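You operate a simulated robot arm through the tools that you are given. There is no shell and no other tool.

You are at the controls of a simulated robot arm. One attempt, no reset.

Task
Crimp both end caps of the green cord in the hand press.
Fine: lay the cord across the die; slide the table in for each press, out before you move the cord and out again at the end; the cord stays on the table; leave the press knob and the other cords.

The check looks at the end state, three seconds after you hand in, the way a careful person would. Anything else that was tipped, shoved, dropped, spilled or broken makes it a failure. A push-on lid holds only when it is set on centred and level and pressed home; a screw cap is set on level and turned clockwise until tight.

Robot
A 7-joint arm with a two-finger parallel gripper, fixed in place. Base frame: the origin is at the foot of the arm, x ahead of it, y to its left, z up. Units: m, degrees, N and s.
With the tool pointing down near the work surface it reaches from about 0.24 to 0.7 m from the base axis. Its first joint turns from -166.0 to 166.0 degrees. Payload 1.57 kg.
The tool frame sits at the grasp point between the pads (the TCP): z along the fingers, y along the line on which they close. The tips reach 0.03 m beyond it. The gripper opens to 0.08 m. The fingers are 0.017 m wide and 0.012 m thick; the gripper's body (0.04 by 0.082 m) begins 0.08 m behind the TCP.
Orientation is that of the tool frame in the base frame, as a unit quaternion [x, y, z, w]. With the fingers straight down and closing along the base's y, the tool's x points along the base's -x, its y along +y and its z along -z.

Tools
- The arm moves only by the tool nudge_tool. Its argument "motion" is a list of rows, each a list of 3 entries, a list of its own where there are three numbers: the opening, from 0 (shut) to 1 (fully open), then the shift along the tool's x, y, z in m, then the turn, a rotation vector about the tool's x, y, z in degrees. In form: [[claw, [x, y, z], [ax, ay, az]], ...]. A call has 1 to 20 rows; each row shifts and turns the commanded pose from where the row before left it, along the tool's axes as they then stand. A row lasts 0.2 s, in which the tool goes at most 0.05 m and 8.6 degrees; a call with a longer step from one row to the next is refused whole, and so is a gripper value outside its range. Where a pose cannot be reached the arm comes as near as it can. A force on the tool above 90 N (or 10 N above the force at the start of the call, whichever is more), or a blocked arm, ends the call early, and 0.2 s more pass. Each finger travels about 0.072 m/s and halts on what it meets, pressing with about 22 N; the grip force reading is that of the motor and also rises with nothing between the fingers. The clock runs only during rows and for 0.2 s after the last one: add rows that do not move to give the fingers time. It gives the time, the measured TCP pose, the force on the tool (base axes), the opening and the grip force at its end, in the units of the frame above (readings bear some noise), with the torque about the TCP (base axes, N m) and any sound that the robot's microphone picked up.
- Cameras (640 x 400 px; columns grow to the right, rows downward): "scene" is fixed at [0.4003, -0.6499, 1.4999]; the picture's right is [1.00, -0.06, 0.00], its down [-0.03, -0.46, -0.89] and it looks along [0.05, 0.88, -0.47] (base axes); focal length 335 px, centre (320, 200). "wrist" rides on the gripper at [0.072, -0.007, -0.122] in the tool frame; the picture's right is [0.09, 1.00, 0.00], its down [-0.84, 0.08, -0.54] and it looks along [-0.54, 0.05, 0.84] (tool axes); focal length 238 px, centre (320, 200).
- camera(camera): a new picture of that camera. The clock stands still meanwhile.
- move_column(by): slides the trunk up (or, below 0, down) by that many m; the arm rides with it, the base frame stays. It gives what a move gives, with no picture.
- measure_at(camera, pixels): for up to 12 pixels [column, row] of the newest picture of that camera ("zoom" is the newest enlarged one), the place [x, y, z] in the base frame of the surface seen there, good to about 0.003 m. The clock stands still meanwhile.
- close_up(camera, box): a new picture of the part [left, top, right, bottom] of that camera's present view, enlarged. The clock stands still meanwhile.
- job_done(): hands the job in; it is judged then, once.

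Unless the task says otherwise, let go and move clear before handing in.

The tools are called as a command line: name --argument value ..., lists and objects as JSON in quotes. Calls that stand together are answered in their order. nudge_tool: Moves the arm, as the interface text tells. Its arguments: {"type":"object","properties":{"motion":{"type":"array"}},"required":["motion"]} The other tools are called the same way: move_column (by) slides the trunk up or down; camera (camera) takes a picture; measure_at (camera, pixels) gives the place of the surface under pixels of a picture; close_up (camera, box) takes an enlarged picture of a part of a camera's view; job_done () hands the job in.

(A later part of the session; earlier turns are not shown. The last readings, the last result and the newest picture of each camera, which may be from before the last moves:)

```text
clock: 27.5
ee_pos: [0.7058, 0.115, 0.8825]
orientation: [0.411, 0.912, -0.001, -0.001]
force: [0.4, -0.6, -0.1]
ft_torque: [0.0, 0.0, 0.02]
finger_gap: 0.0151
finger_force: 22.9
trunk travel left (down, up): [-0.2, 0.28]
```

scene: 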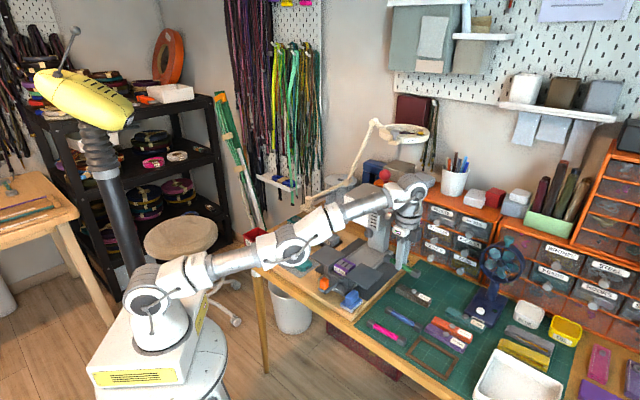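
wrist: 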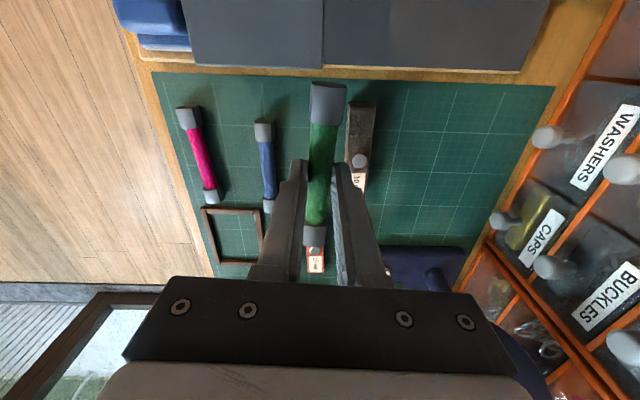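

None of the rows was flagged this time ([0.706,0.115,0.8825]). Now I'll continue down slightly while pulling inward.

nudge_tool --motion '[[0, [0.0016, -0.0025, 0.01], [0, 0, 0]], [0, [0.0027, -0.0042, 0.01], [0, 0, 0]], [0, [0.0053, -0.0085, 0.0], [0, 0, 0]], [0, [0.0053, -0.0085, 0.0], [0, 0, 0]], [0, [0, 0, 0], [0, 0, 0]]]'

```text
clock: 28.7
ee_pos: [0.7077, 0.1174, 0.8649]
orientation: [0.41, 0.912, -0.001, -0.002]
force: [0.4, 0.3, -0.2]
ft_torque: [0.0, -0.01, -0.03]
finger_gap: 0.0151
finger_force: 22.0
out of reach, approached as far as the arm can: row 1, 2, 3, 4
trunk travel left (down, up): [-0.2, 0.28]
```

Still stuck at the reach limit. I'll raise the trunk for more room and try combined down-plus-inward steps right after a full stretch.

move_column --by 0.15

nudge_tool --motion '[[0, [-0.0053, 0.0085, 0.03], [0, 0, 0]], [0, [0.008, -0.0127, 0.045], [0, 0, 0]], [0, [0.008, -0.0127, 0.045], [0, 0, 0]], [0, [0.0107, -0.0169, 0.0], [0, 0, 0]], [0, [0, 0, 0], [0, 0, 0]]]'

```text
clock: 30.5
ee_pos: [0.7068, 0.1167, 1.0136]
orientation: [0.412, 0.911, -0.001, -0.002]
force: [0.9, -0.5, -1.2]
ft_torque: [0.01, 0.04, -0.02]
finger_gap: 0.0149
finger_force: 21.7
trunk travel left (down, up): [-0.35, 0.13]
```

```text
clock: 31.7
ee_pos: [0.7086, 0.1168, 0.893]
orientation: [0.411, 0.912, -0.002, -0.002]
force: [-1.0, -0.7, -0.7]
ft_torque: [0.01, -0.02, -0.01]
finger_gap: 0.015
finger_force: 21.6
out of reach, approached as far as the arm can: row 1, 2, 3, 4
trunk travel left (down, up): [-0.35, 0.13]
```

Still at the boundary, now below the shoulder level. I'll look at the arm's shape again.

close_up --camera "scene" --box '[50, 60, 450, 310]'

```text
1.60 times, centred on (250, 185) of scene
```

zoom: 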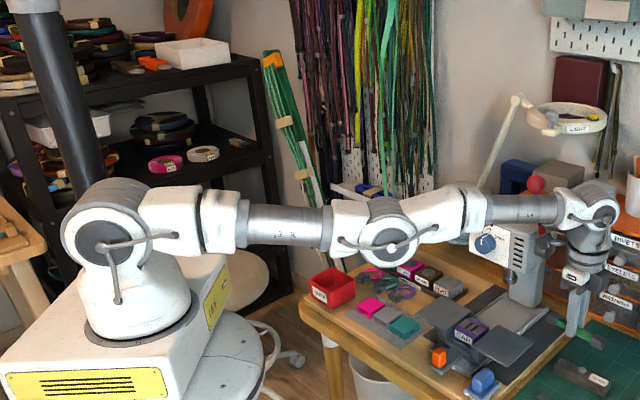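

The elbow [388,240] is clearly below the line between shoulder [105,235] and wrist [595,205], so it is hyperextended. A wrist pitch swings the elbow joint, so I'll scoop the fingertips inward about the wrist (cord in the air, free space) to carry the elbow through straight.

nudge_tool --motion '[[0, [-0.0021, 0.0034, 0], [0, 0, 0]], [0, [0.0138, -0.022, 0], [6.78, 4.26, 0]], [0, [0.0138, -0.022, 0], [6.78, 4.26, 0]], [0, [0.0138, -0.022, 0], [6.78, 4.26, 0]], [0, [0.0138, -0.022, 0], [6.78, 4.26, 0]], [0, [0, 0, 0], [0, 0, 0]]]'

close_up --camera "scene" --box '[50, 60, 450, 310]'

```text
clock: 33.1
ee_pos: [0.5947, 0.0822, 0.9193]
orientation: [0.393, 0.876, -0.154, -0.233]
force: [0.3, -0.8, -0.3]
ft_torque: [-0.01, 0.0, 0.01]
finger_gap: 0.0147
finger_force: 22.1
out of reach, approached as far as the arm can: row 1, 2, 3, 4, 5
trunk travel left (down, up): [-0.35, 0.13]
```

```text
1.60 times, centred on (250, 185) of scene
```

zoom: 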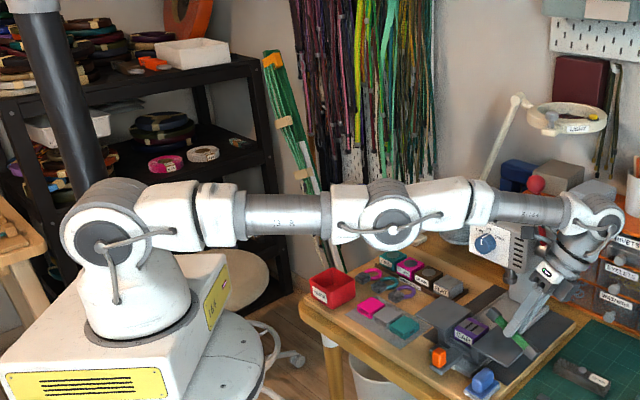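

The pitch worked: elbow [390,222] is now almost on the shoulder–wrist line. I'll continue two more pitch rows and then pull inward.

nudge_tool --motion '[[0, [0.0138, -0.022, 0], [6.78, 4.26, 0]], [0, [0.0138, -0.022, 0], [6.78, 4.26, 0]], [0, [0.0071, -0.0113, 0.0149], [0, 0, 0]], [0, [0.0071, -0.0113, 0.0149], [0, 0, 0]], [0, [0, 0, 0], [0, 0, 0]]]'

close_up --camera "scene" --box '[50, 60, 450, 310]'

```text
clock: 34.3
ee_pos: [0.487, 0.0814, 0.9504]
orientation: [0.374, 0.832, -0.227, -0.34]
force: [0.9, 0.4, -0.8]
ft_torque: [0.01, -0.03, 0.03]
finger_gap: 0.0149
finger_force: 21.9
out of reach, approached as far as the arm can: row 1, 2
trunk travel left (down, up): [-0.35, 0.13]
```

```text
1.60 times, centred on (250, 185) of scene
```

zoom: 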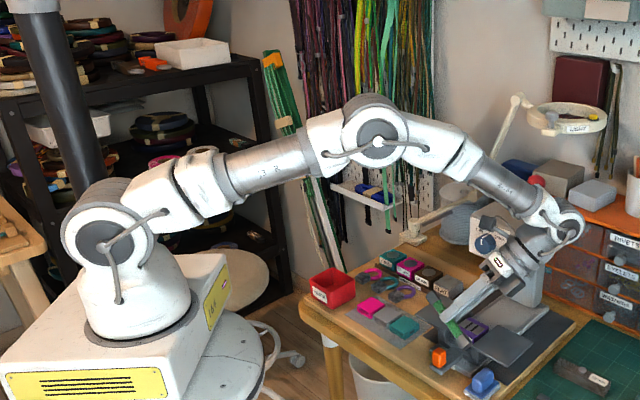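

The elbow is now properly up ([375,130]) and the arm is free at [0.487,0.081,0.950]. I'll undo the 48° pitch in place so the tool points straight down again.

nudge_tool --motion '[[0, [0, 0, 0], [-6.78, -4.26, 0]], [0, [0, 0, 0], [-6.78, -4.26, 0]], [0, [0, 0, 0], [-6.78, -4.26, 0]], [0, [0, 0, 0], [-6.78, -4.26, 0]], [0, [0, 0, 0], [-6.78, -4.26, 0]], [0, [0, 0, 0], [-6.78, -4.26, 0]], [0, [0, 0, 0], [0, 0, 0]]]'

camera --camera "wrist"

camera --camera "scene"

```text
clock: 35.9
ee_pos: [0.4869, 0.0803, 0.9502]
orientation: [0.409, 0.912, -0.001, 0.0]
force: [0.6, 0.2, -0.5]
ft_torque: [0.0, -0.02, 0.01]
finger_gap: 0.0151
finger_force: 21.1
trunk travel left (down, up): [-0.35, 0.13]
```

```text
taken
```

wrist: 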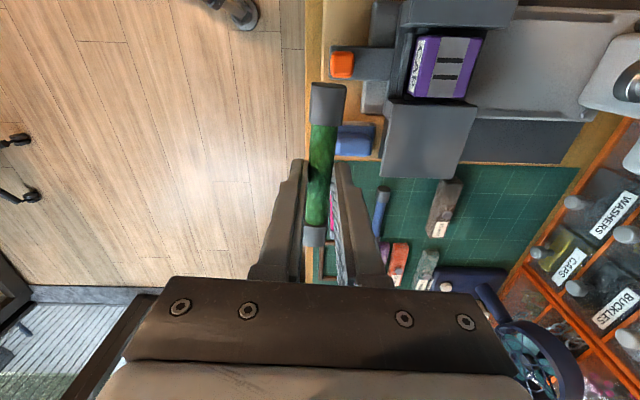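

```text
taken
```

scene: 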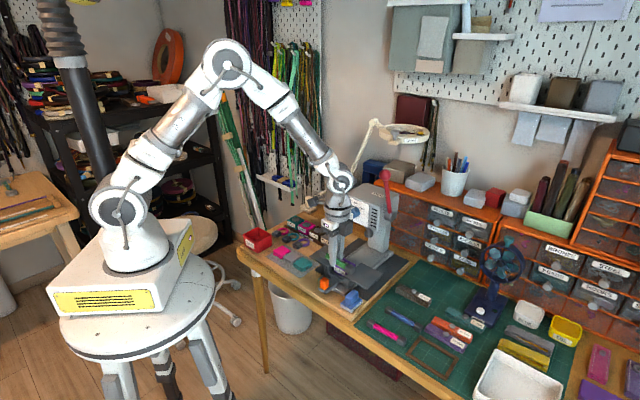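

The arm is back in a healthy elbow-up pose, tool down at [0.487,0.080,0.950], cord still held. The wrist view shows the die and wings nearly axis-aligned, so I'll measure the press's angle here.

close_up --camera "wrist" --box '[300, 0, 540, 190]'

```text
2.11 times, centred on (420, 95) of wrist
```

zoom: 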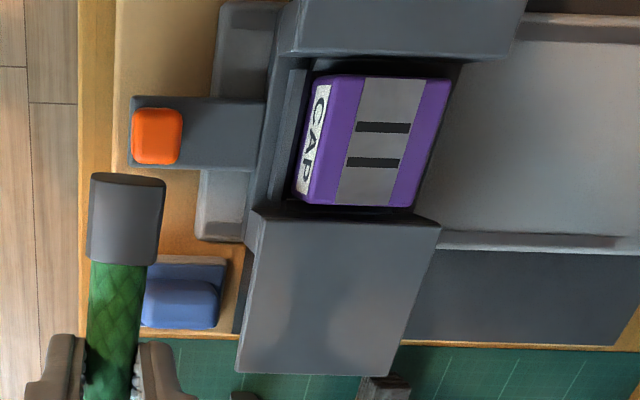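

measure_at --camera "zoom" --pixels '[[258, 215], [440, 225], [388, 374], [238, 370], [365, 80], [422, 82], [343, 203], [388, 205], [450, 82], [318, 80], [310, 203], [410, 205]]'

measure_at --camera "zoom" --pixels '[[157, 137], [135, 112], [180, 112], [135, 160], [180, 160], [382, 127], [373, 162], [460, 235], [630, 245], [515, 15], [630, 30], [380, 145]]'

```text
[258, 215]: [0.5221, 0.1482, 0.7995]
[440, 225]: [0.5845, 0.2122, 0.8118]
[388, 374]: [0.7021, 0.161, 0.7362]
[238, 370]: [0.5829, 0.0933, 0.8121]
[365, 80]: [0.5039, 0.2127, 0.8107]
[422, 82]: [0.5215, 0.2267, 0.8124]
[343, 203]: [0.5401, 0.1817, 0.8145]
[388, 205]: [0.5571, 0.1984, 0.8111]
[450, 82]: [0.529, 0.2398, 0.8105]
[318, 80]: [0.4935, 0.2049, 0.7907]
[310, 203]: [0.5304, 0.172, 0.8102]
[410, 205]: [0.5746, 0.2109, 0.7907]
```

```text
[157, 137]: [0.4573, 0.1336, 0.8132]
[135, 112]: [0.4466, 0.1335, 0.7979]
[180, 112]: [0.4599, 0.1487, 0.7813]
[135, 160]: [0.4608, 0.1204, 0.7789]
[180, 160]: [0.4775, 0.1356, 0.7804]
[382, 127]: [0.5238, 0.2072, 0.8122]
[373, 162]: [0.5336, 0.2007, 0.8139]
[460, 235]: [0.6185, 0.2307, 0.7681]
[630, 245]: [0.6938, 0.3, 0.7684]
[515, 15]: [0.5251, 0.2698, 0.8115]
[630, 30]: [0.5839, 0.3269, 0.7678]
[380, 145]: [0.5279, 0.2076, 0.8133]
```

The die centre averages to about [0.531,0.205]. Now I'll measure the held cord's near cap and far cap relative to the TCP, plus longer rail edges for the press angle.

measure_at --camera "zoom" --pixels '[[127, 182], [124, 220], [121, 258], [98, 220], [155, 220], [112, 320], [110, 380], [445, 232], [635, 238], [535, 45], [635, 48], [600, 343]]'

measure_at --camera "wrist" --pixels '[[318, 228], [313, 240], [322, 240], [316, 236], [328, 88], [327, 105], [326, 122], [323, 150], [320, 190], [470, 110], [585, 118], [500, 5]]'

```text
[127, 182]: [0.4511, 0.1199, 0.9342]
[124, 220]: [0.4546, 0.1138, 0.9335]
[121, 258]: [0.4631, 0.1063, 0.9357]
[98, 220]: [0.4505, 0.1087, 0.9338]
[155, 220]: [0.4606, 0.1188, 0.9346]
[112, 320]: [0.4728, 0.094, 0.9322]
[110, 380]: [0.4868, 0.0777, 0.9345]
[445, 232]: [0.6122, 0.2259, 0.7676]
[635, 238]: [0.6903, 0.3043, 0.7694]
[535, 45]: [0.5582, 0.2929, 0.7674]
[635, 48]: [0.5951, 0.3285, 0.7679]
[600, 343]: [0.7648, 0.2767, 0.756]
```

```text
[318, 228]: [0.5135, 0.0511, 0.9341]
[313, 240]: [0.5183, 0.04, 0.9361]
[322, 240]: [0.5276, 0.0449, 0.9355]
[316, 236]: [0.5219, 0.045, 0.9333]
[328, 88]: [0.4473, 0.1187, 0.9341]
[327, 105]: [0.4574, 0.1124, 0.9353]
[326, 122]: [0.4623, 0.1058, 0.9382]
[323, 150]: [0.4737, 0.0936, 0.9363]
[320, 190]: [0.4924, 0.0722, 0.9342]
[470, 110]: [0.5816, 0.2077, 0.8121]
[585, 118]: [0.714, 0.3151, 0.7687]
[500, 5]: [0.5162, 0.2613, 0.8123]
```

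The rails confirm the press axis is 45°, and on the tool the near cap centre is 0.0447 ahead and the far cap 0.0488 behind the TCP. I'll turn −3.4° to align and move to z≈0.90 above the placing spot [0.562,0.173].

nudge_tool --motion '[[0, [0, 0, 0], [0, 0, -3.4]], [0, [0.0031, 0.0298, 0.0125], [0, 0, 0]], [0, [0.0031, 0.0298, 0.0125], [0, 0, 0]], [0, [0.0031, 0.0298, 0.0125], [0, 0, 0]], [0, [0.0031, 0.0298, 0.0125], [0, 0, 0]], [0, [0, 0, 0], [0, 0, 0]]]'

camera --camera "wrist"

close_up --camera "scene" --box '[300, 160, 440, 310]'

```text
clock: 37.3
ee_pos: [0.5634, 0.1726, 0.8975]
orientation: [0.382, 0.924, -0.001, -0.002]
force: [0.2, 0.6, -0.7]
ft_torque: [0.0, -0.02, -0.03]
finger_gap: 0.0149
finger_force: 21.6
trunk travel left (down, up): [-0.35, 0.13]
```

```text
taken
```

wrist: 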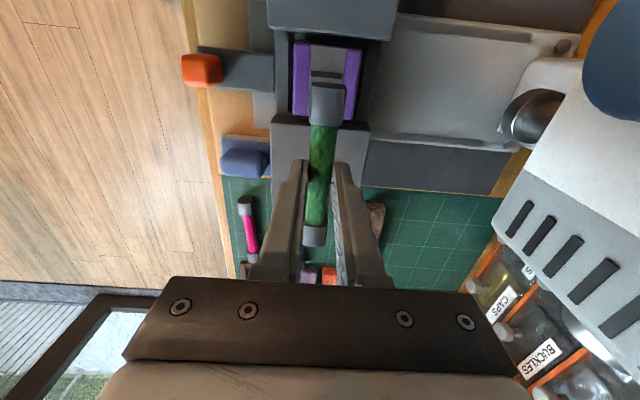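

```text
2.67 times, centred on (370, 235) of scene
```

zoom: 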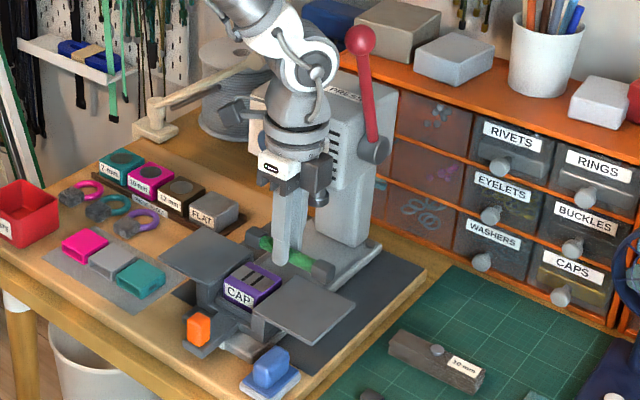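

The cord hovers over the die; in the wrist view the near cap is at [325,103] and the die spans about columns 290–363. I'll enlarge to check the alignment numerically.

close_up --camera "wrist" --box '[250, 0, 410, 130]'

```text
3.08 times, centred on (330, 65) of wrist
```

zoom: 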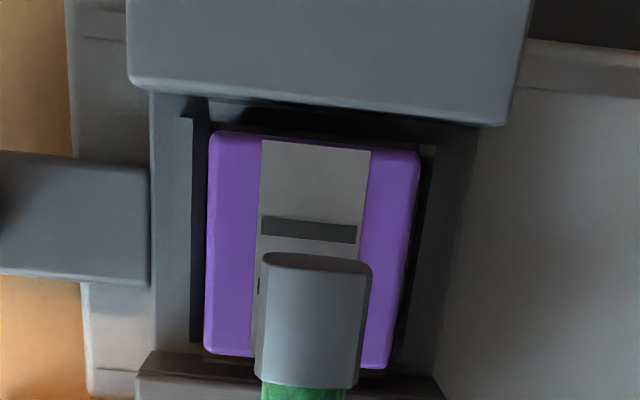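

measure_at --camera "zoom" --pixels '[[265, 145], [367, 153], [215, 140], [415, 160], [208, 345], [370, 362], [308, 232], [315, 268], [315, 320], [312, 380], [268, 320], [363, 320]]'

```text
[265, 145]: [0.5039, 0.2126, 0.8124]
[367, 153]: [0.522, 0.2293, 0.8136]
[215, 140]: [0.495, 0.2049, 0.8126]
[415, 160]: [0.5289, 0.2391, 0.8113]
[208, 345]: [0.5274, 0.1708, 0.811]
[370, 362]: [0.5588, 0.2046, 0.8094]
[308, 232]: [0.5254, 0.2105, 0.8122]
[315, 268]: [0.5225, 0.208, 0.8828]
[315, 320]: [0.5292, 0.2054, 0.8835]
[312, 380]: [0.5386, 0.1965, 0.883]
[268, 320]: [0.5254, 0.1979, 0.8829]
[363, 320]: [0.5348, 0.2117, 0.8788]
```

The cap centre is at v≈0.232 versus die centre (mid-grooves) v≈0.2296, and u matches within 1 mm. I'll shift 2.5 mm along the cord and lower to just above contact.

nudge_tool --motion '[[0, [0.0025, -0.0005, 0.01], [0, 0, 0]], [0, [0, 0, 0.015], [0, 0, 0]], [0, [0, 0, 0.015], [0, 0, 0]], [0, [0, 0, 0.008], [0, 0, 0]], [0, [0, 0, 0.002], [0, 0, 0]], [0, [0, 0, 0], [0, 0, 0]]]'

close_up --camera "wrist" --box '[240, 20, 420, 270]'

close_up --camera "scene" --box '[320, 230, 410, 310]'

```text
clock: 38.7
ee_pos: [0.5593, 0.1731, 0.8485]
orientation: [0.383, 0.924, -0.001, -0.001]
force: [0.0, 0.8, 0.2]
ft_torque: [-0.01, 0.01, 0.02]
finger_gap: 0.015
finger_force: 21.9
trunk travel left (down, up): [-0.35, 0.13]
```

```text
1.60 times, centred on (330, 145) of wrist
```

zoom: 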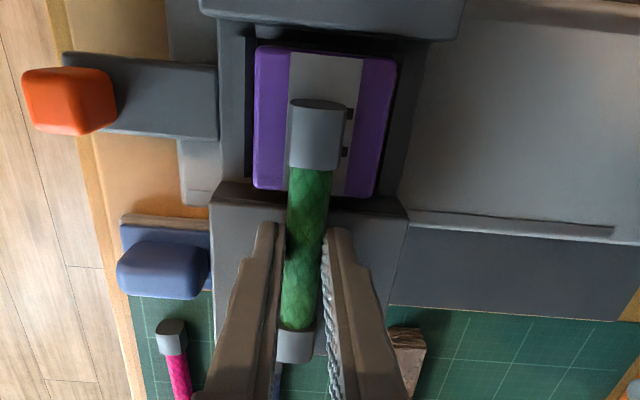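

```text
5.00 times, centred on (365, 270) of scene
```

zoom: 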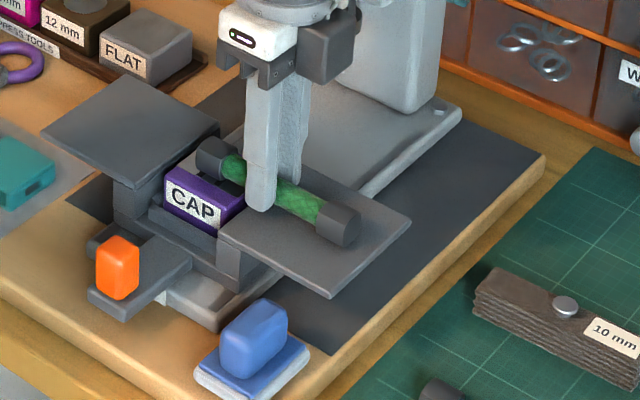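

Both caps are over supporting surfaces (near cap on the die, far cap on the right wing at zoom [340,228]). I'll lower 1 mm at a time toward contact at about z 0.845.

nudge_tool --motion '[[0, [0, 0, 0.001], [0, 0, 0]], [0, [0, 0, 0.001], [0, 0, 0]], [0, [0, 0, 0.001], [0, 0, 0]], [0, [0, 0, 0], [0, 0, 0]]]'

```text
clock: 39.7
ee_pos: [0.5589, 0.1734, 0.847]
orientation: [0.383, 0.924, -0.001, -0.001]
force: [0.1, -0.3, 5.5]
ft_torque: [0.19, 0.15, 0.06]
finger_gap: 0.0149
finger_force: 22.2
trunk travel left (down, up): [-0.35, 0.13]
```

Contact is made: 5.5 N upward with a torque showing the near cap resting on the die. I'll open the fingers gently and look.

nudge_tool --motion '[[0.2, [0, 0, 0], [0, 0, 0]], [0.25, [0, 0, 0], [0, 0, 0]], [0.3, [0, 0, 0], [0, 0, 0]], [0.4, [0, 0, 0], [0, 0, 0]], [0.4, [0, 0, 0], [0, 0, 0]]]'

close_up --camera "wrist" --box '[240, 20, 420, 270]'

close_up --camera "scene" --box '[320, 230, 410, 310]'

```text
clock: 40.9
ee_pos: [0.5603, 0.174, 0.8448]
orientation: [0.384, 0.923, -0.001, -0.002]
force: [-0.2, -0.5, -0.5]
ft_torque: [-0.01, -0.02, 0.02]
finger_gap: 0.0321
finger_force: 0.1
trunk travel left (down, up): [-0.35, 0.13]
```

```text
1.60 times, centred on (330, 145) of wrist
```

zoom: 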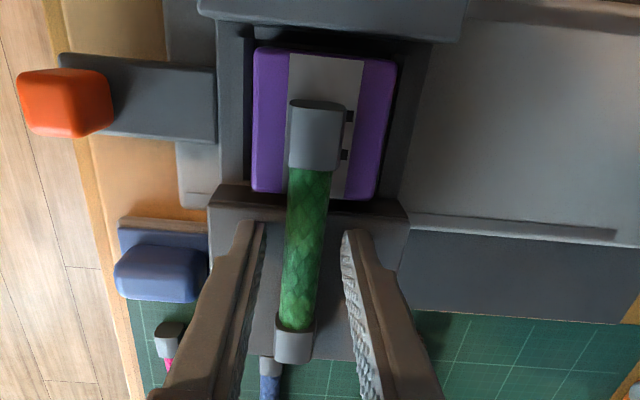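

```text
5.00 times, centred on (365, 270) of scene
```

zoom: 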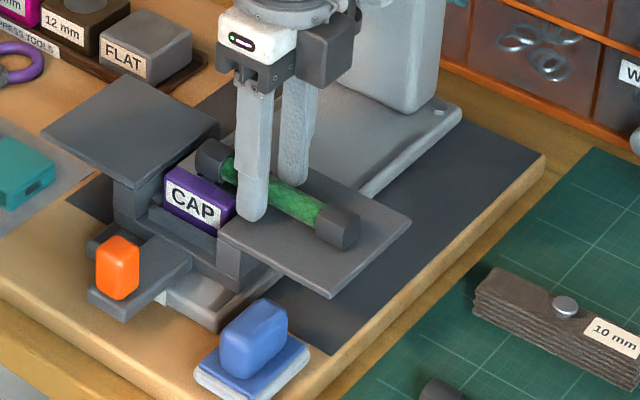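

The cord rests across the die and right wing, clear of the open fingers. I'll lift straight up, then back off toward the front.

nudge_tool --motion '[[0.4, [0, 0, -0.01], [0, 0, 0]], [0.4, [0, 0, -0.01], [0, 0, 0]], [0.4, [0, 0, -0.015], [0, 0, 0]], [0.4, [0, 0, -0.02], [0, 0, 0]], [0.4, [0, -0.02, -0.015], [0, 0, 0]], [0.4, [0, -0.03, 0], [0, 0, 0]], [0.4, [0, -0.03, 0], [0, 0, 0]], [0.4, [0, -0.03, 0], [0, 0, 0]], [0.4, [0, 0, 0], [0, 0, 0]]]'

camera --camera "wrist"

close_up --camera "scene" --box '[320, 230, 410, 310]'

```text
clock: 42.9
ee_pos: [0.482, 0.0984, 0.9142]
orientation: [0.383, 0.924, 0.0, -0.001]
force: [-0.1, 0.0, 0.7]
ft_torque: [0.01, 0.0, 0.0]
finger_gap: 0.0322
finger_force: 0.1
trunk travel left (down, up): [-0.35, 0.13]
```

```text
taken
```

wrist: 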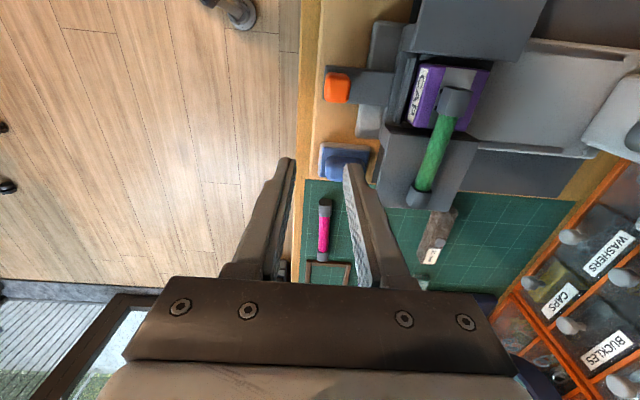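

```text
5.00 times, centred on (365, 270) of scene
```

zoom: 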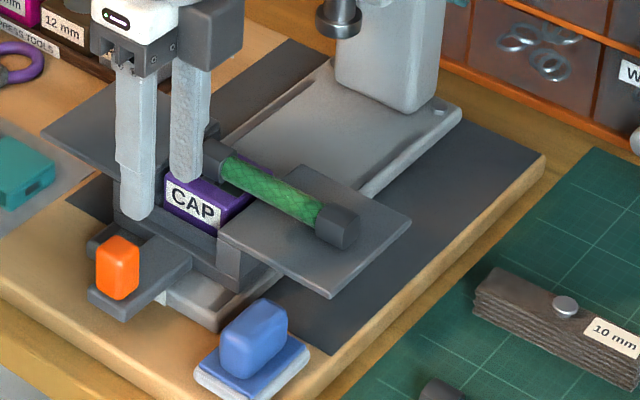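

The cord lies steady across the die, and the ram is visible at zoom [340,18]. I'll check the cap's position on the die from the wrist camera and measure the ram.

measure_at --camera "zoom" --pixels '[[338, 20], [338, 34], [318, 22], [358, 22], [210, 150], [225, 160], [335, 225], [345, 240], [320, 215], [405, 220], [330, 293], [338, 6]]'

close_up --camera "wrist" --box '[380, 30, 520, 220]'

```text
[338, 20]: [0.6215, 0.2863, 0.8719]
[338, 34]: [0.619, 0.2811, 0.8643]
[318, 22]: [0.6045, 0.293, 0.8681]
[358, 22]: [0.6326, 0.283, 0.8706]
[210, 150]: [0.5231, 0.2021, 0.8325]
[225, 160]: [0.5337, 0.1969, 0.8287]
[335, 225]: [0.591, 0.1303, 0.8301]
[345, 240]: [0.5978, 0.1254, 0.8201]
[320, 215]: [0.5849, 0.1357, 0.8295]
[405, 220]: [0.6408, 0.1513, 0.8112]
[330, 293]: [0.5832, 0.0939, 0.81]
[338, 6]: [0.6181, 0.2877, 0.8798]
```

```text
2.11 times, centred on (450, 125) of wrist
```

zoom: 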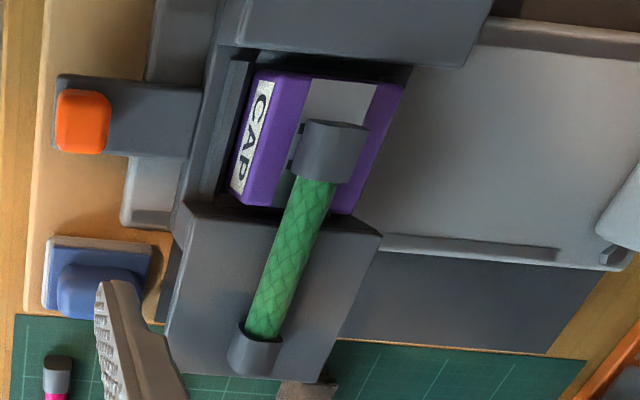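

The ram axis works out to u≈0.653, v≈0.230, so the table must travel about 0.134 m, and v matches the die. I'll check the near cap's position on the die.

measure_at --camera "zoom" --pixels '[[340, 124], [333, 150], [322, 180], [300, 145], [365, 155], [310, 220], [275, 300], [258, 340], [255, 358], [290, 78], [400, 85], [345, 212]]'

```text
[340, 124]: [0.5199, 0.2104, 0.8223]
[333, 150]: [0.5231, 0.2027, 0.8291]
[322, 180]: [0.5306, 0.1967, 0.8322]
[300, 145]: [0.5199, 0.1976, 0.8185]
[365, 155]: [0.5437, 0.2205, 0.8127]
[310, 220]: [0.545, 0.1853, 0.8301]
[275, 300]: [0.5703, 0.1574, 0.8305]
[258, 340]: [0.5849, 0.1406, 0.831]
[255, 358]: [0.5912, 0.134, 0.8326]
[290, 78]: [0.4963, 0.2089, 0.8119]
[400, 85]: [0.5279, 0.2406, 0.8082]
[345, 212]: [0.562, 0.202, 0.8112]
```

The cap is centred on the die within about 2 mm. Now I'll turn the hand 90° so the fingers close across the slide direction, and lean it back 35° so it will stay clear of the press knob when I push the tab in.

nudge_tool --motion '[[0.5, [0, -0.01, 0], [0, 0, -7.5]], [0.5, [0, 0, 0], [0, 0, -7.5]], [0.5, [0, 0, 0], [0, 0, -7.5]], [0.5, [0, 0, 0], [0, 0, -7.5]], [0.5, [0, 0, 0], [0, 0, -7.5]], [0.5, [0, 0, 0], [0, 0, -7.5]], [0.5, [0, 0, 0], [0, 0, -7.5]], [0.5, [0, 0, 0], [0, 0, -7.5]], [0.5, [0, 0, 0], [0, 0, -7.5]], [0.5, [0, 0, 0], [0, 0, -7.5]], [0.5, [0, 0, 0], [0, 0, -7.5]], [0.5, [0, 0, 0], [0, 0, -7.5]], [0.5, [0, 0, 0], [0, -7, 0]], [0.5, [0, 0, 0], [0, -7, 0]], [0.5, [0, 0, 0], [0, -7, 0]], [0.5, [0, 0, 0], [0, -7, 0]], [0.5, [0, 0, 0], [0, -7, 0]], [0.5, [0, 0, 0], [0, 0, 0]]]'

camera --camera "wrist"

camera --camera "scene"

```text
clock: 46.7
ee_pos: [0.475, 0.0897, 0.9164]
orientation: [-0.364, 0.881, 0.116, 0.277]
force: [-0.2, -0.9, -0.4]
ft_torque: [-0.02, 0.0, -0.03]
finger_gap: 0.0399
finger_force: 0.1
trunk travel left (down, up): [-0.35, 0.13]
```

```text
taken
```

wrist: 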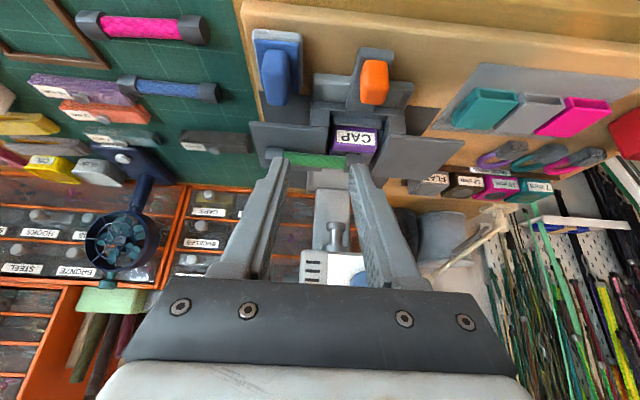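

```text
taken
```

scene: 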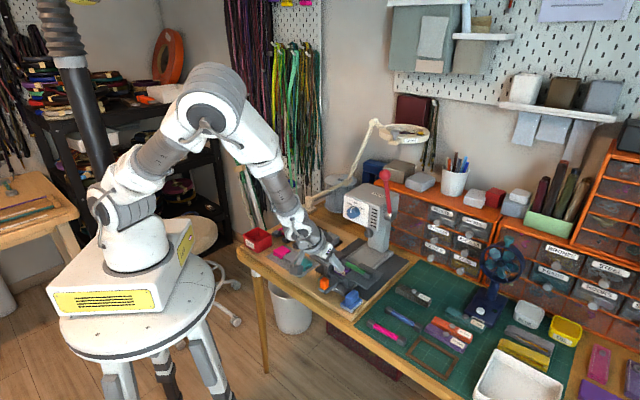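

The hand is leaning back correctly (tool z = [0.40,0.41,-0.82]) and the tab is at [374,80] in the wrist view. I'll move to a pre-grasp point 6 cm short of the tab along the finger direction.

nudge_tool --motion '[[0.5, [0.0254, 0.021, 0.0158], [0, 0, 0]], [0.5, [0.0253, 0.0209, 0.0159], [0, 0, 0]], [0.5, [0, 0, 0], [0, 0, 0]]]'

camera --camera "wrist"

close_up --camera "scene" --box '[300, 220, 410, 310]'

```text
clock: 47.5
ee_pos: [0.4286, 0.1041, 0.86]
orientation: [-0.365, 0.882, 0.115, 0.276]
force: [0.1, 0.7, -0.1]
ft_torque: [0.01, 0.03, -0.01]
finger_gap: 0.04
finger_force: 0.0
trunk travel left (down, up): [-0.35, 0.13]
```

```text
taken
```

wrist: 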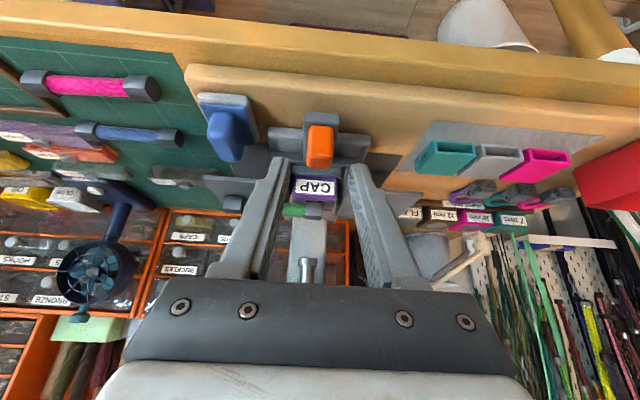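

```text
4.44 times, centred on (355, 265) of scene
```

zoom: 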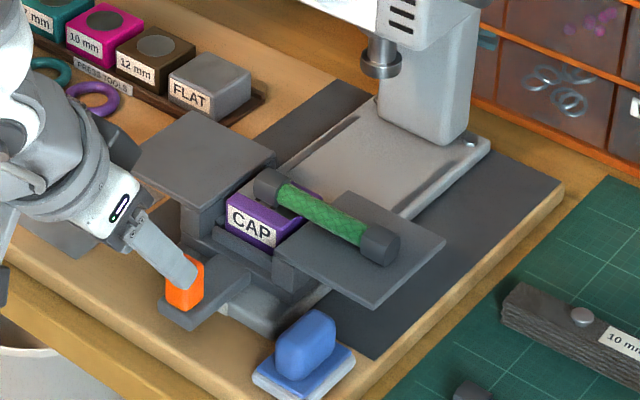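

The tab at [320,147] is centred between the fingertips ([283,160], [357,165]). I'll advance 5.8 cm along the fingers, then close on it.

nudge_tool --motion '[[0.5, [0, 0, 0.02], [0, 0, 0]], [0.5, [0, 0, 0.02], [0, 0, 0]], [0.5, [0, 0, 0.012], [0, 0, 0]], [0.5, [0, 0, 0.006], [0, 0, 0]], [0.5, [0, 0, 0], [0, 0, 0]]]'

close_up --camera "wrist" --box '[240, 80, 400, 280]'

close_up --camera "scene" --box '[310, 250, 380, 310]'

```text
clock: 48.7
ee_pos: [0.4534, 0.1271, 0.8148]
orientation: [-0.364, 0.882, 0.116, 0.276]
force: [-0.2, -0.5, 0.3]
ft_torque: [0.0, 0.02, 0.01]
finger_gap: 0.0398
finger_force: 0.2
trunk travel left (down, up): [-0.35, 0.13]
```

```text
2.00 times, centred on (320, 180) of wrist
```

zoom: 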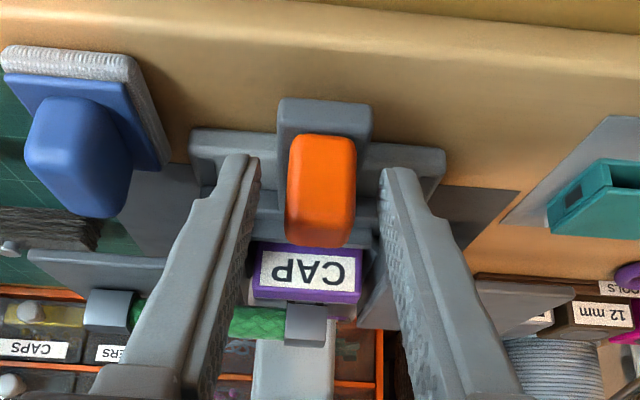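

```text
6.67 times, centred on (345, 280) of scene
```

zoom: 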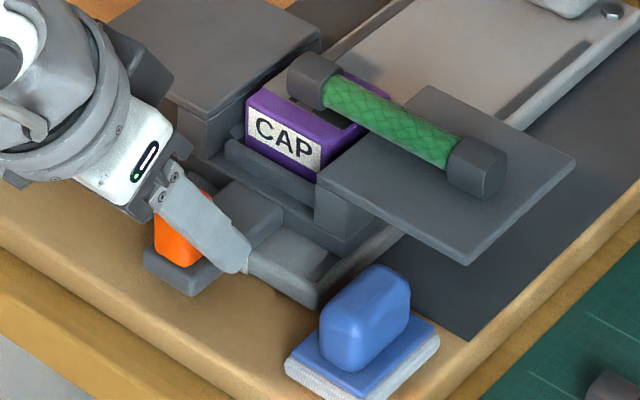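

The fingers straddle the orange tab at [0.453,0.127,0.815] with no contact force. I'll close on it.

nudge_tool --motion '[[0.4, [0, 0, 0], [0, 0, 0]], [0.3, [0, 0, 0], [0, 0, 0]], [0.2, [0, 0, 0], [0, 0, 0]], [0.1, [0, 0, 0], [0, 0, 0]], [0.0, [0, 0, 0], [0, 0, 0]], [0.0, [0, 0, 0], [0, 0, 0]]]'

close_up --camera "wrist" --box '[240, 80, 400, 280]'

```text
clock: 50.1
ee_pos: [0.4525, 0.1276, 0.8146]
orientation: [-0.365, 0.882, 0.115, 0.277]
force: [-0.2, 1.1, -0.5]
ft_torque: [-0.2, -0.3, 0.02]
finger_gap: 0.0219
finger_force: 34.6
trunk travel left (down, up): [-0.35, 0.13]
```

```text
2.00 times, centred on (320, 180) of wrist
```

zoom: 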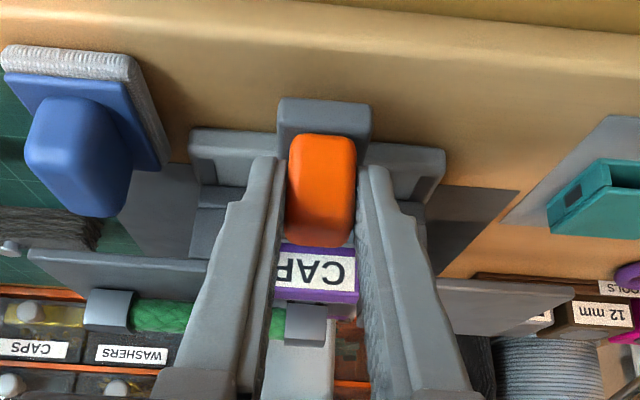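

The tab is gripped (gap 0.0219). I'll push the table in slowly along (0.707,0.707), first 2 cm, and check that the cord rides along.

nudge_tool --motion '[[0, [-0.0016, 0, 0.0011], [0, 0, 0]], [0, [-0.0025, 0, 0.0017], [0, 0, 0]], [0, [-0.0033, 0, 0.0023], [0, 0, 0]], [0, [-0.0033, 0, 0.0023], [0, 0, 0]], [0, [-0.0033, 0, 0.0023], [0, 0, 0]], [0, [-0.0025, 0, 0.0017], [0, 0, 0]], [0, [-0.0016, 0, 0.0011], [0, 0, 0]], [0, [0, 0, 0], [0, 0, 0]]]'

close_up --camera "scene" --box '[310, 220, 410, 310]'

```text
clock: 51.9
ee_pos: [0.4663, 0.1417, 0.8144]
orientation: [-0.366, 0.881, 0.116, 0.277]
force: [-5.0, 3.8, 5.9]
ft_torque: [0.72, -0.93, -0.08]
finger_gap: 0.0221
finger_force: 34.8
trunk travel left (down, up): [-0.35, 0.13]
```

```text
4.44 times, centred on (360, 265) of scene
```

zoom: 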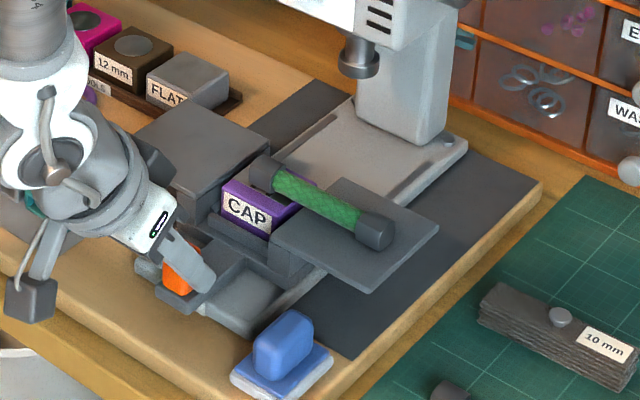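

The table and cord moved 2 cm together with only small side forces. I'll continue inward at a gentle pace, correcting 0.8 mm sideways.

nudge_tool --motion '[[0, [-0.0025, 0.0004, 0.0015], [0, 0, 0]], [0, [-0.0041, 0.0004, 0.0026], [0, 0, 0]], [0, [-0.0041, 0, 0.0028], [0, 0, 0]], [0, [-0.0041, 0, 0.0029], [0, 0, 0]], [0, [-0.0041, 0, 0.0029], [0, 0, 0]], [0, [-0.0041, 0, 0.0029], [0, 0, 0]], [0, [-0.0041, 0, 0.0029], [0, 0, 0]], [0, [-0.0041, 0, 0.0029], [0, 0, 0]], [0, [-0.0041, 0, 0.0029], [0, 0, 0]], [0, [-0.0041, 0, 0.0029], [0, 0, 0]], [0, [-0.0025, 0, 0.0017], [0, 0, 0]], [0, [0, 0, 0], [0, 0, 0]]]'

close_up --camera "scene" --box '[310, 200, 410, 290]'

camera --camera "wrist"

```text
clock: 54.5
ee_pos: [0.5022, 0.1778, 0.8145]
orientation: [-0.364, 0.882, 0.115, 0.277]
force: [-1.8, 0.6, 9.1]
ft_torque: [0.45, -0.55, 0.05]
finger_gap: 0.0217
finger_force: 34.6
trunk travel left (down, up): [-0.35, 0.13]
```

```text
4.44 times, centred on (360, 245) of scene
```

zoom: 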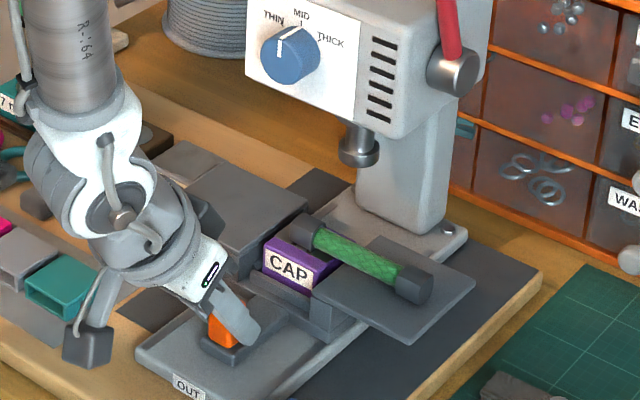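

```text
taken
```

wrist: 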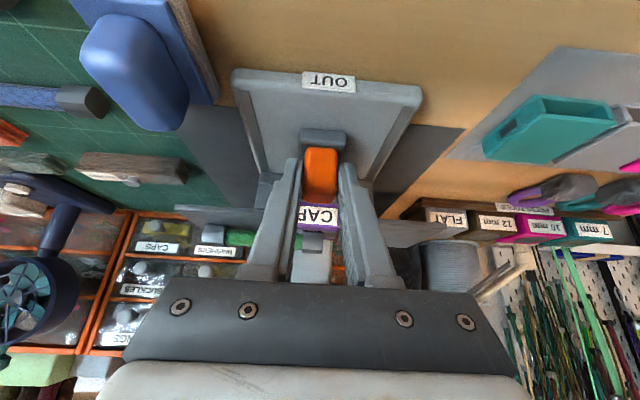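

An "OUT" label is now exposed at the rail's front and the cord rides steadily, 7 cm in. I'll ease the small downward load and continue 4.5 cm.

nudge_tool --motion '[[0, [-0.0031, 0, 0.0009], [0, 0, 0]], [0, [-0.0041, 0, 0.0029], [0, 0, 0]], [0, [-0.0041, 0, 0.0029], [0, 0, 0]], [0, [-0.0041, 0, 0.0029], [0, 0, 0]], [0, [-0.0041, 0, 0.0029], [0, 0, 0]], [0, [-0.0041, 0, 0.0029], [0, 0, 0]], [0, [-0.0041, 0, 0.0029], [0, 0, 0]], [0, [-0.0041, 0, 0.0029], [0, 0, 0]], [0, [-0.0041, 0, 0.0029], [0, 0, 0]], [0, [-0.0025, 0, 0.0017], [0, 0, 0]], [0, [0, 0, 0], [0, 0, 0]]]'

close_up --camera "scene" --box '[310, 190, 410, 280]'

camera --camera "wrist"

```text
clock: 56.9
ee_pos: [0.5358, 0.211, 0.8149]
orientation: [-0.365, 0.882, 0.115, 0.276]
force: [-3.0, 1.9, -4.6]
ft_torque: [-0.09, -0.7, -0.01]
finger_gap: 0.0216
finger_force: 35.3
trunk travel left (down, up): [-0.35, 0.13]
```

```text
4.44 times, centred on (360, 235) of scene
```

zoom: 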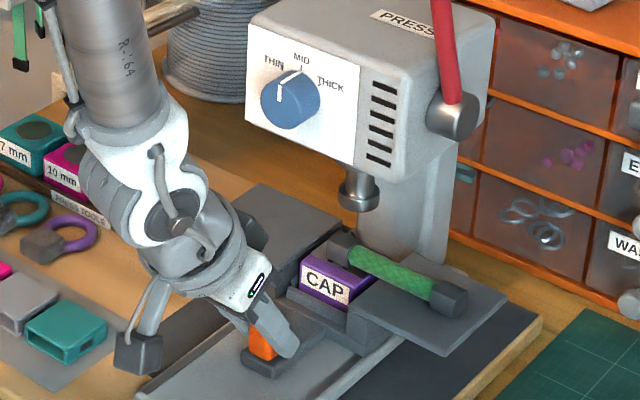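

```text
taken
```

wrist: 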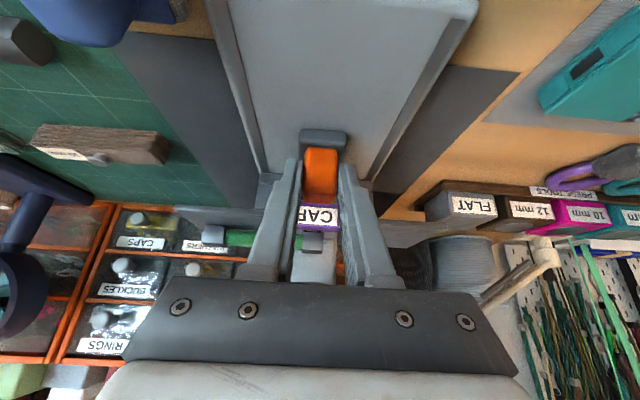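

Travel so far is 11.8 cm; the cap is nearly under the ram ([360,195]). I'll finish in 2 mm steps while watching for the stop.

nudge_tool --motion '[[0, [-0.0014, 0, 0.0016], [0, 0, 0]], [0, [-0.0016, 0, 0.0012], [0, 0, 0]], [0, [-0.0016, 0, 0.0012], [0, 0, 0]], [0, [-0.0016, 0, 0.0012], [0, 0, 0]], [0, [-0.0016, 0, 0.0012], [0, 0, 0]], [0, [0, 0, 0], [0, 0, 0]]]'

nudge_tool --motion '[[0, [-0.0016, 0, 0.0012], [0, 0, 0]], [0, [-0.0016, 0, 0.0012], [0, 0, 0]], [0, [0, 0, 0], [0, 0, 0]]]'

close_up --camera "scene" --box '[320, 190, 410, 270]'

```text
clock: 58.3
ee_pos: [0.5428, 0.2182, 0.815]
orientation: [-0.364, 0.882, 0.115, 0.276]
force: [-6.1, 7.3, 4.3]
ft_torque: [-0.45, 0.39, 0.0]
finger_gap: 0.0218
finger_force: 34.9
trunk travel left (down, up): [-0.35, 0.13]
```

```text
clock: 59.1
ee_pos: [0.5458, 0.2202, 0.8146]
orientation: [-0.365, 0.882, 0.115, 0.275]
force: [-17.4, -3.1, 10.6]
ft_torque: [-0.37, -0.4, 0.01]
finger_gap: 0.0217
finger_force: 34.8
trunk travel left (down, up): [-0.35, 0.13]
```

```text
5.00 times, centred on (365, 230) of scene
```

zoom: 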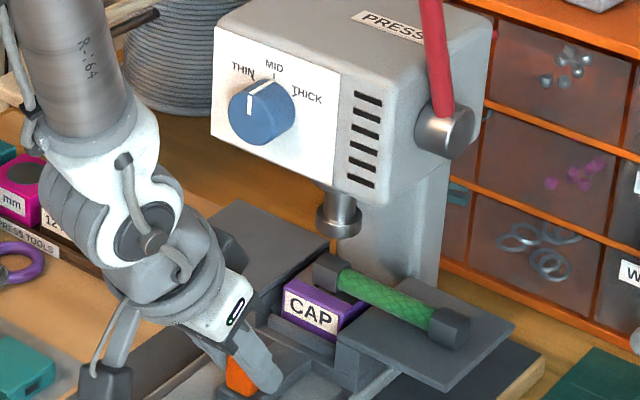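

Travel is 13.1 cm and the resisting force rose to about 14 N, so the stop seems near. One more 2 mm push will confirm it.

nudge_tool --motion '[[0, [-0.0008, 0, 0.0004], [0, 0, 0]], [0, [-0.0008, 0, 0.0004], [0, 0, 0]], [0, [0, 0, 0], [0, 0, 0]]]'

close_up --camera "wrist" --box '[220, 120, 420, 300]'

```text
clock: 59.9
ee_pos: [0.545, 0.2197, 0.8147]
orientation: [-0.364, 0.882, 0.115, 0.276]
force: [-25.8, -13.2, 15.4]
ft_torque: [-0.49, 0.25, 0.17]
finger_gap: 0.0218
finger_force: 34.9
trunk travel left (down, up): [-0.35, 0.13]
```

```text
2.22 times, centred on (320, 210) of wrist
```

zoom: 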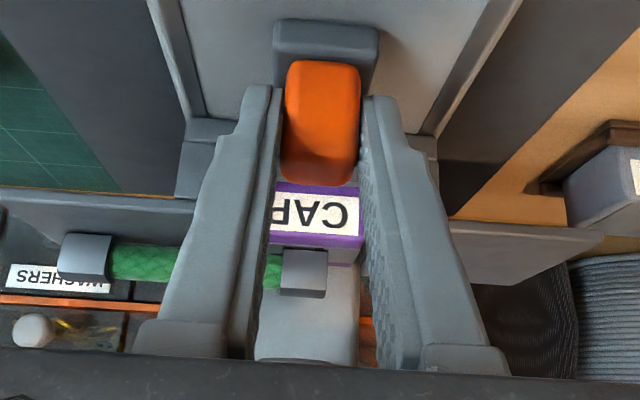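

The position didn't change while the resisting force rose to 28 N, so the table is fully in against its stop. I'll ease off 1.5 mm, open the fingers and back out along the finger direction.

nudge_tool --motion '[[0, [0.0012, 0, -0.0009], [0, 0, 0]], [0.3, [0, 0, 0], [0, 0, 0]], [0.5, [0, 0, 0], [0, 0, 0]], [0.6, [0, 0, 0], [0, 0, 0]], [0.6, [0, 0, 0], [0, 0, 0]]]'

close_up --camera "wrist" --box '[220, 120, 420, 300]'

```text
clock: 61.1
ee_pos: [0.5457, 0.2197, 0.8137]
orientation: [-0.364, 0.882, 0.115, 0.276]
force: [0.1, 0.2, 0.2]
ft_torque: [-0.01, -0.02, 0.01]
finger_gap: 0.0479
finger_force: 0.1
trunk travel left (down, up): [-0.35, 0.13]
```

```text
2.22 times, centred on (320, 210) of wrist
```

zoom: 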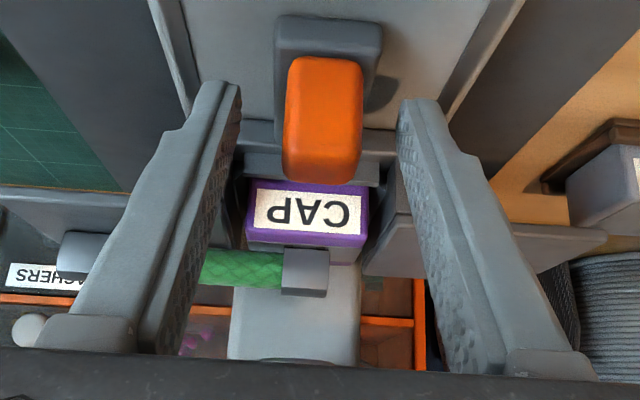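

The fingers are open with the table staying in. I'll retreat along the fingers, rise to z≈1.2 and shift toward the lever ball.

nudge_tool --motion '[[0.6, [0, 0, -0.02], [0, 0, 0]], [0.6, [0, 0, -0.02], [0, 0, 0]], [0.6, [0, 0, -0.02], [0, 0, 0]], [0.6, [0, 0, -0.02], [0, 0, 0]], [0.8, [-0.023, 0, -0.0328], [0, 0, 0]], [0.8, [-0.023, 0, -0.0328], [0, 0, 0]], [0.8, [-0.023, 0, -0.0328], [0, 0, 0]], [0.8, [-0.023, 0, -0.0328], [0, 0, 0]], [0.8, [-0.023, 0, -0.0328], [0, 0, 0]], [0.8, [-0.023, 0, -0.0328], [0, 0, 0]], [0.8, [-0.023, 0, -0.0328], [0, 0, 0]], [0.8, [-0.023, 0, -0.0328], [0, 0, 0]], [0.8, [0, -0.034, 0], [0, 0, 0]], [0.8, [0, -0.034, 0], [0, 0, 0]], [0.8, [0, 0, 0], [0, 0, 0]]]'

camera --camera "wrist"

camera --camera "scene"

```text
clock: 64.3
ee_pos: [0.5649, 0.1394, 1.2006]
orientation: [-0.365, 0.882, 0.116, 0.276]
force: [0.0, 0.5, -0.1]
ft_torque: [0.0, 0.02, -0.02]
finger_gap: 0.0641
finger_force: 0.1
trunk travel left (down, up): [-0.35, 0.13]
```

```text
taken
```

wrist: 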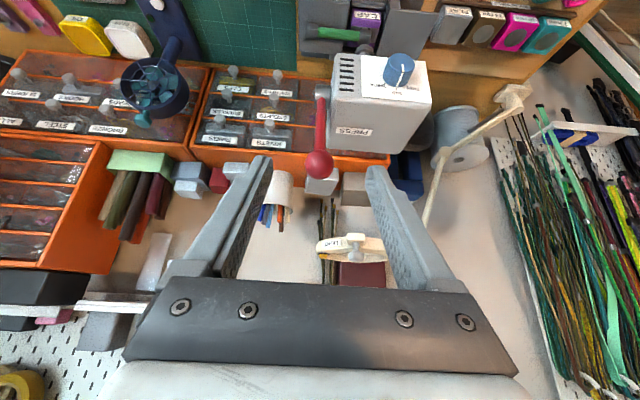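

```text
taken
```

scene: 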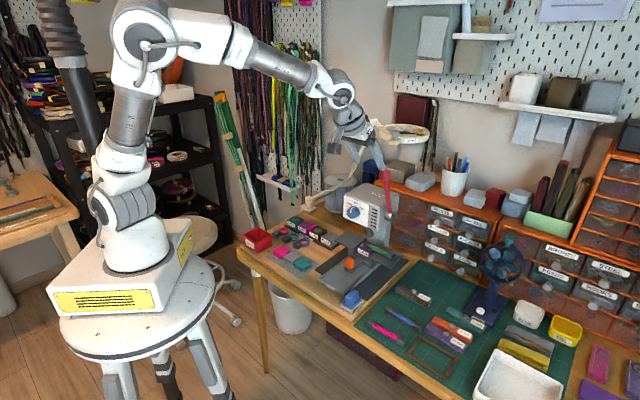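

The lever ball is visible at [319,163] in the wrist view, between the fingers. I'll enlarge it and measure the ball, rod and hub.

close_up --camera "wrist" --box '[270, 20, 430, 200]'

measure_at --camera "wrist" --pixels '[[319, 163], [319, 152], [308, 163], [330, 163], [319, 172], [320, 130], [321, 110], [322, 92], [400, 70], [345, 85], [385, 145], [335, 145]]'

```text
2.22 times, centred on (350, 110) of wrist
```

zoom: 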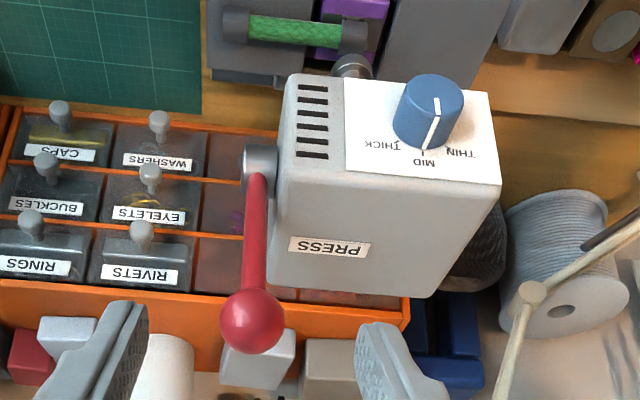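

```text
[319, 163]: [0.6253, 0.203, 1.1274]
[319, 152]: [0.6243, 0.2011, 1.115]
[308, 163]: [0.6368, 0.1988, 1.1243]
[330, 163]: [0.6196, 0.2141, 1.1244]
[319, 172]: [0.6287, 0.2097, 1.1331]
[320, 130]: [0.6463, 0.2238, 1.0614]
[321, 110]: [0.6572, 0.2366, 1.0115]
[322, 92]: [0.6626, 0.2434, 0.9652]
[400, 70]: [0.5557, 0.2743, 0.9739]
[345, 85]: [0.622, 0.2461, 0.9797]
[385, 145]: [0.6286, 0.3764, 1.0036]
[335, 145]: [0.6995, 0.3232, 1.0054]
```

The ball centre works out to [0.6345,0.2131,1.119] (radius 0.016), with the rod leaning about 18° forward from a hub at u≈0.650, z≈0.967. I'll line up and advance so the ball lies between the pads.

nudge_tool --motion '[[0.9, [-0.0362, 0.003, 0], [0, 0, 0]], [0.9, [0, 0, 0.03], [0, 0, 0]], [0.9, [0, 0, 0.03], [0, 0, 0]], [0.9, [0, 0, 0.025], [0, 0, 0]], [0.9, [0, 0, 0], [0, 0, 0]]]'

camera --camera "wrist"

close_up --camera "scene" --box '[320, 110, 440, 260]'

```text
clock: 65.5
ee_pos: [0.6193, 0.1983, 1.1508]
orientation: [-0.364, 0.882, 0.114, 0.276]
force: [0.1, -0.7, -0.6]
ft_torque: [0.01, -0.01, 0.01]
finger_gap: 0.0722
finger_force: 0.0
trunk travel left (down, up): [-0.35, 0.13]
```

```text
taken
```

wrist: 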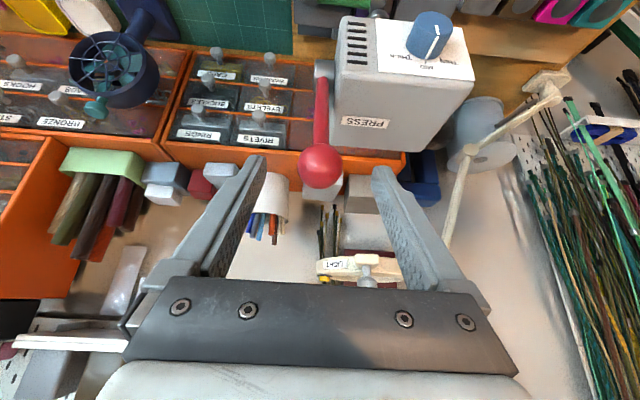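

```text
2.67 times, centred on (380, 185) of scene
```

zoom: 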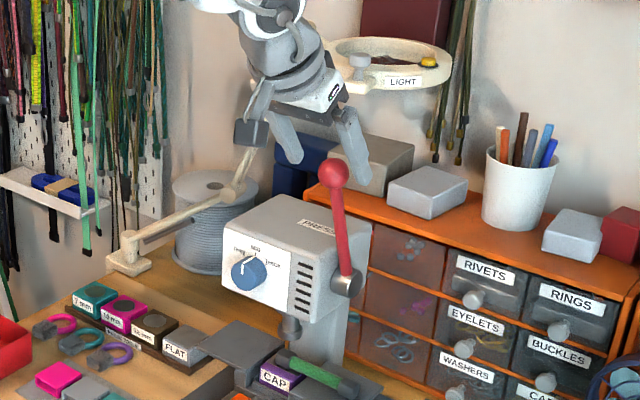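

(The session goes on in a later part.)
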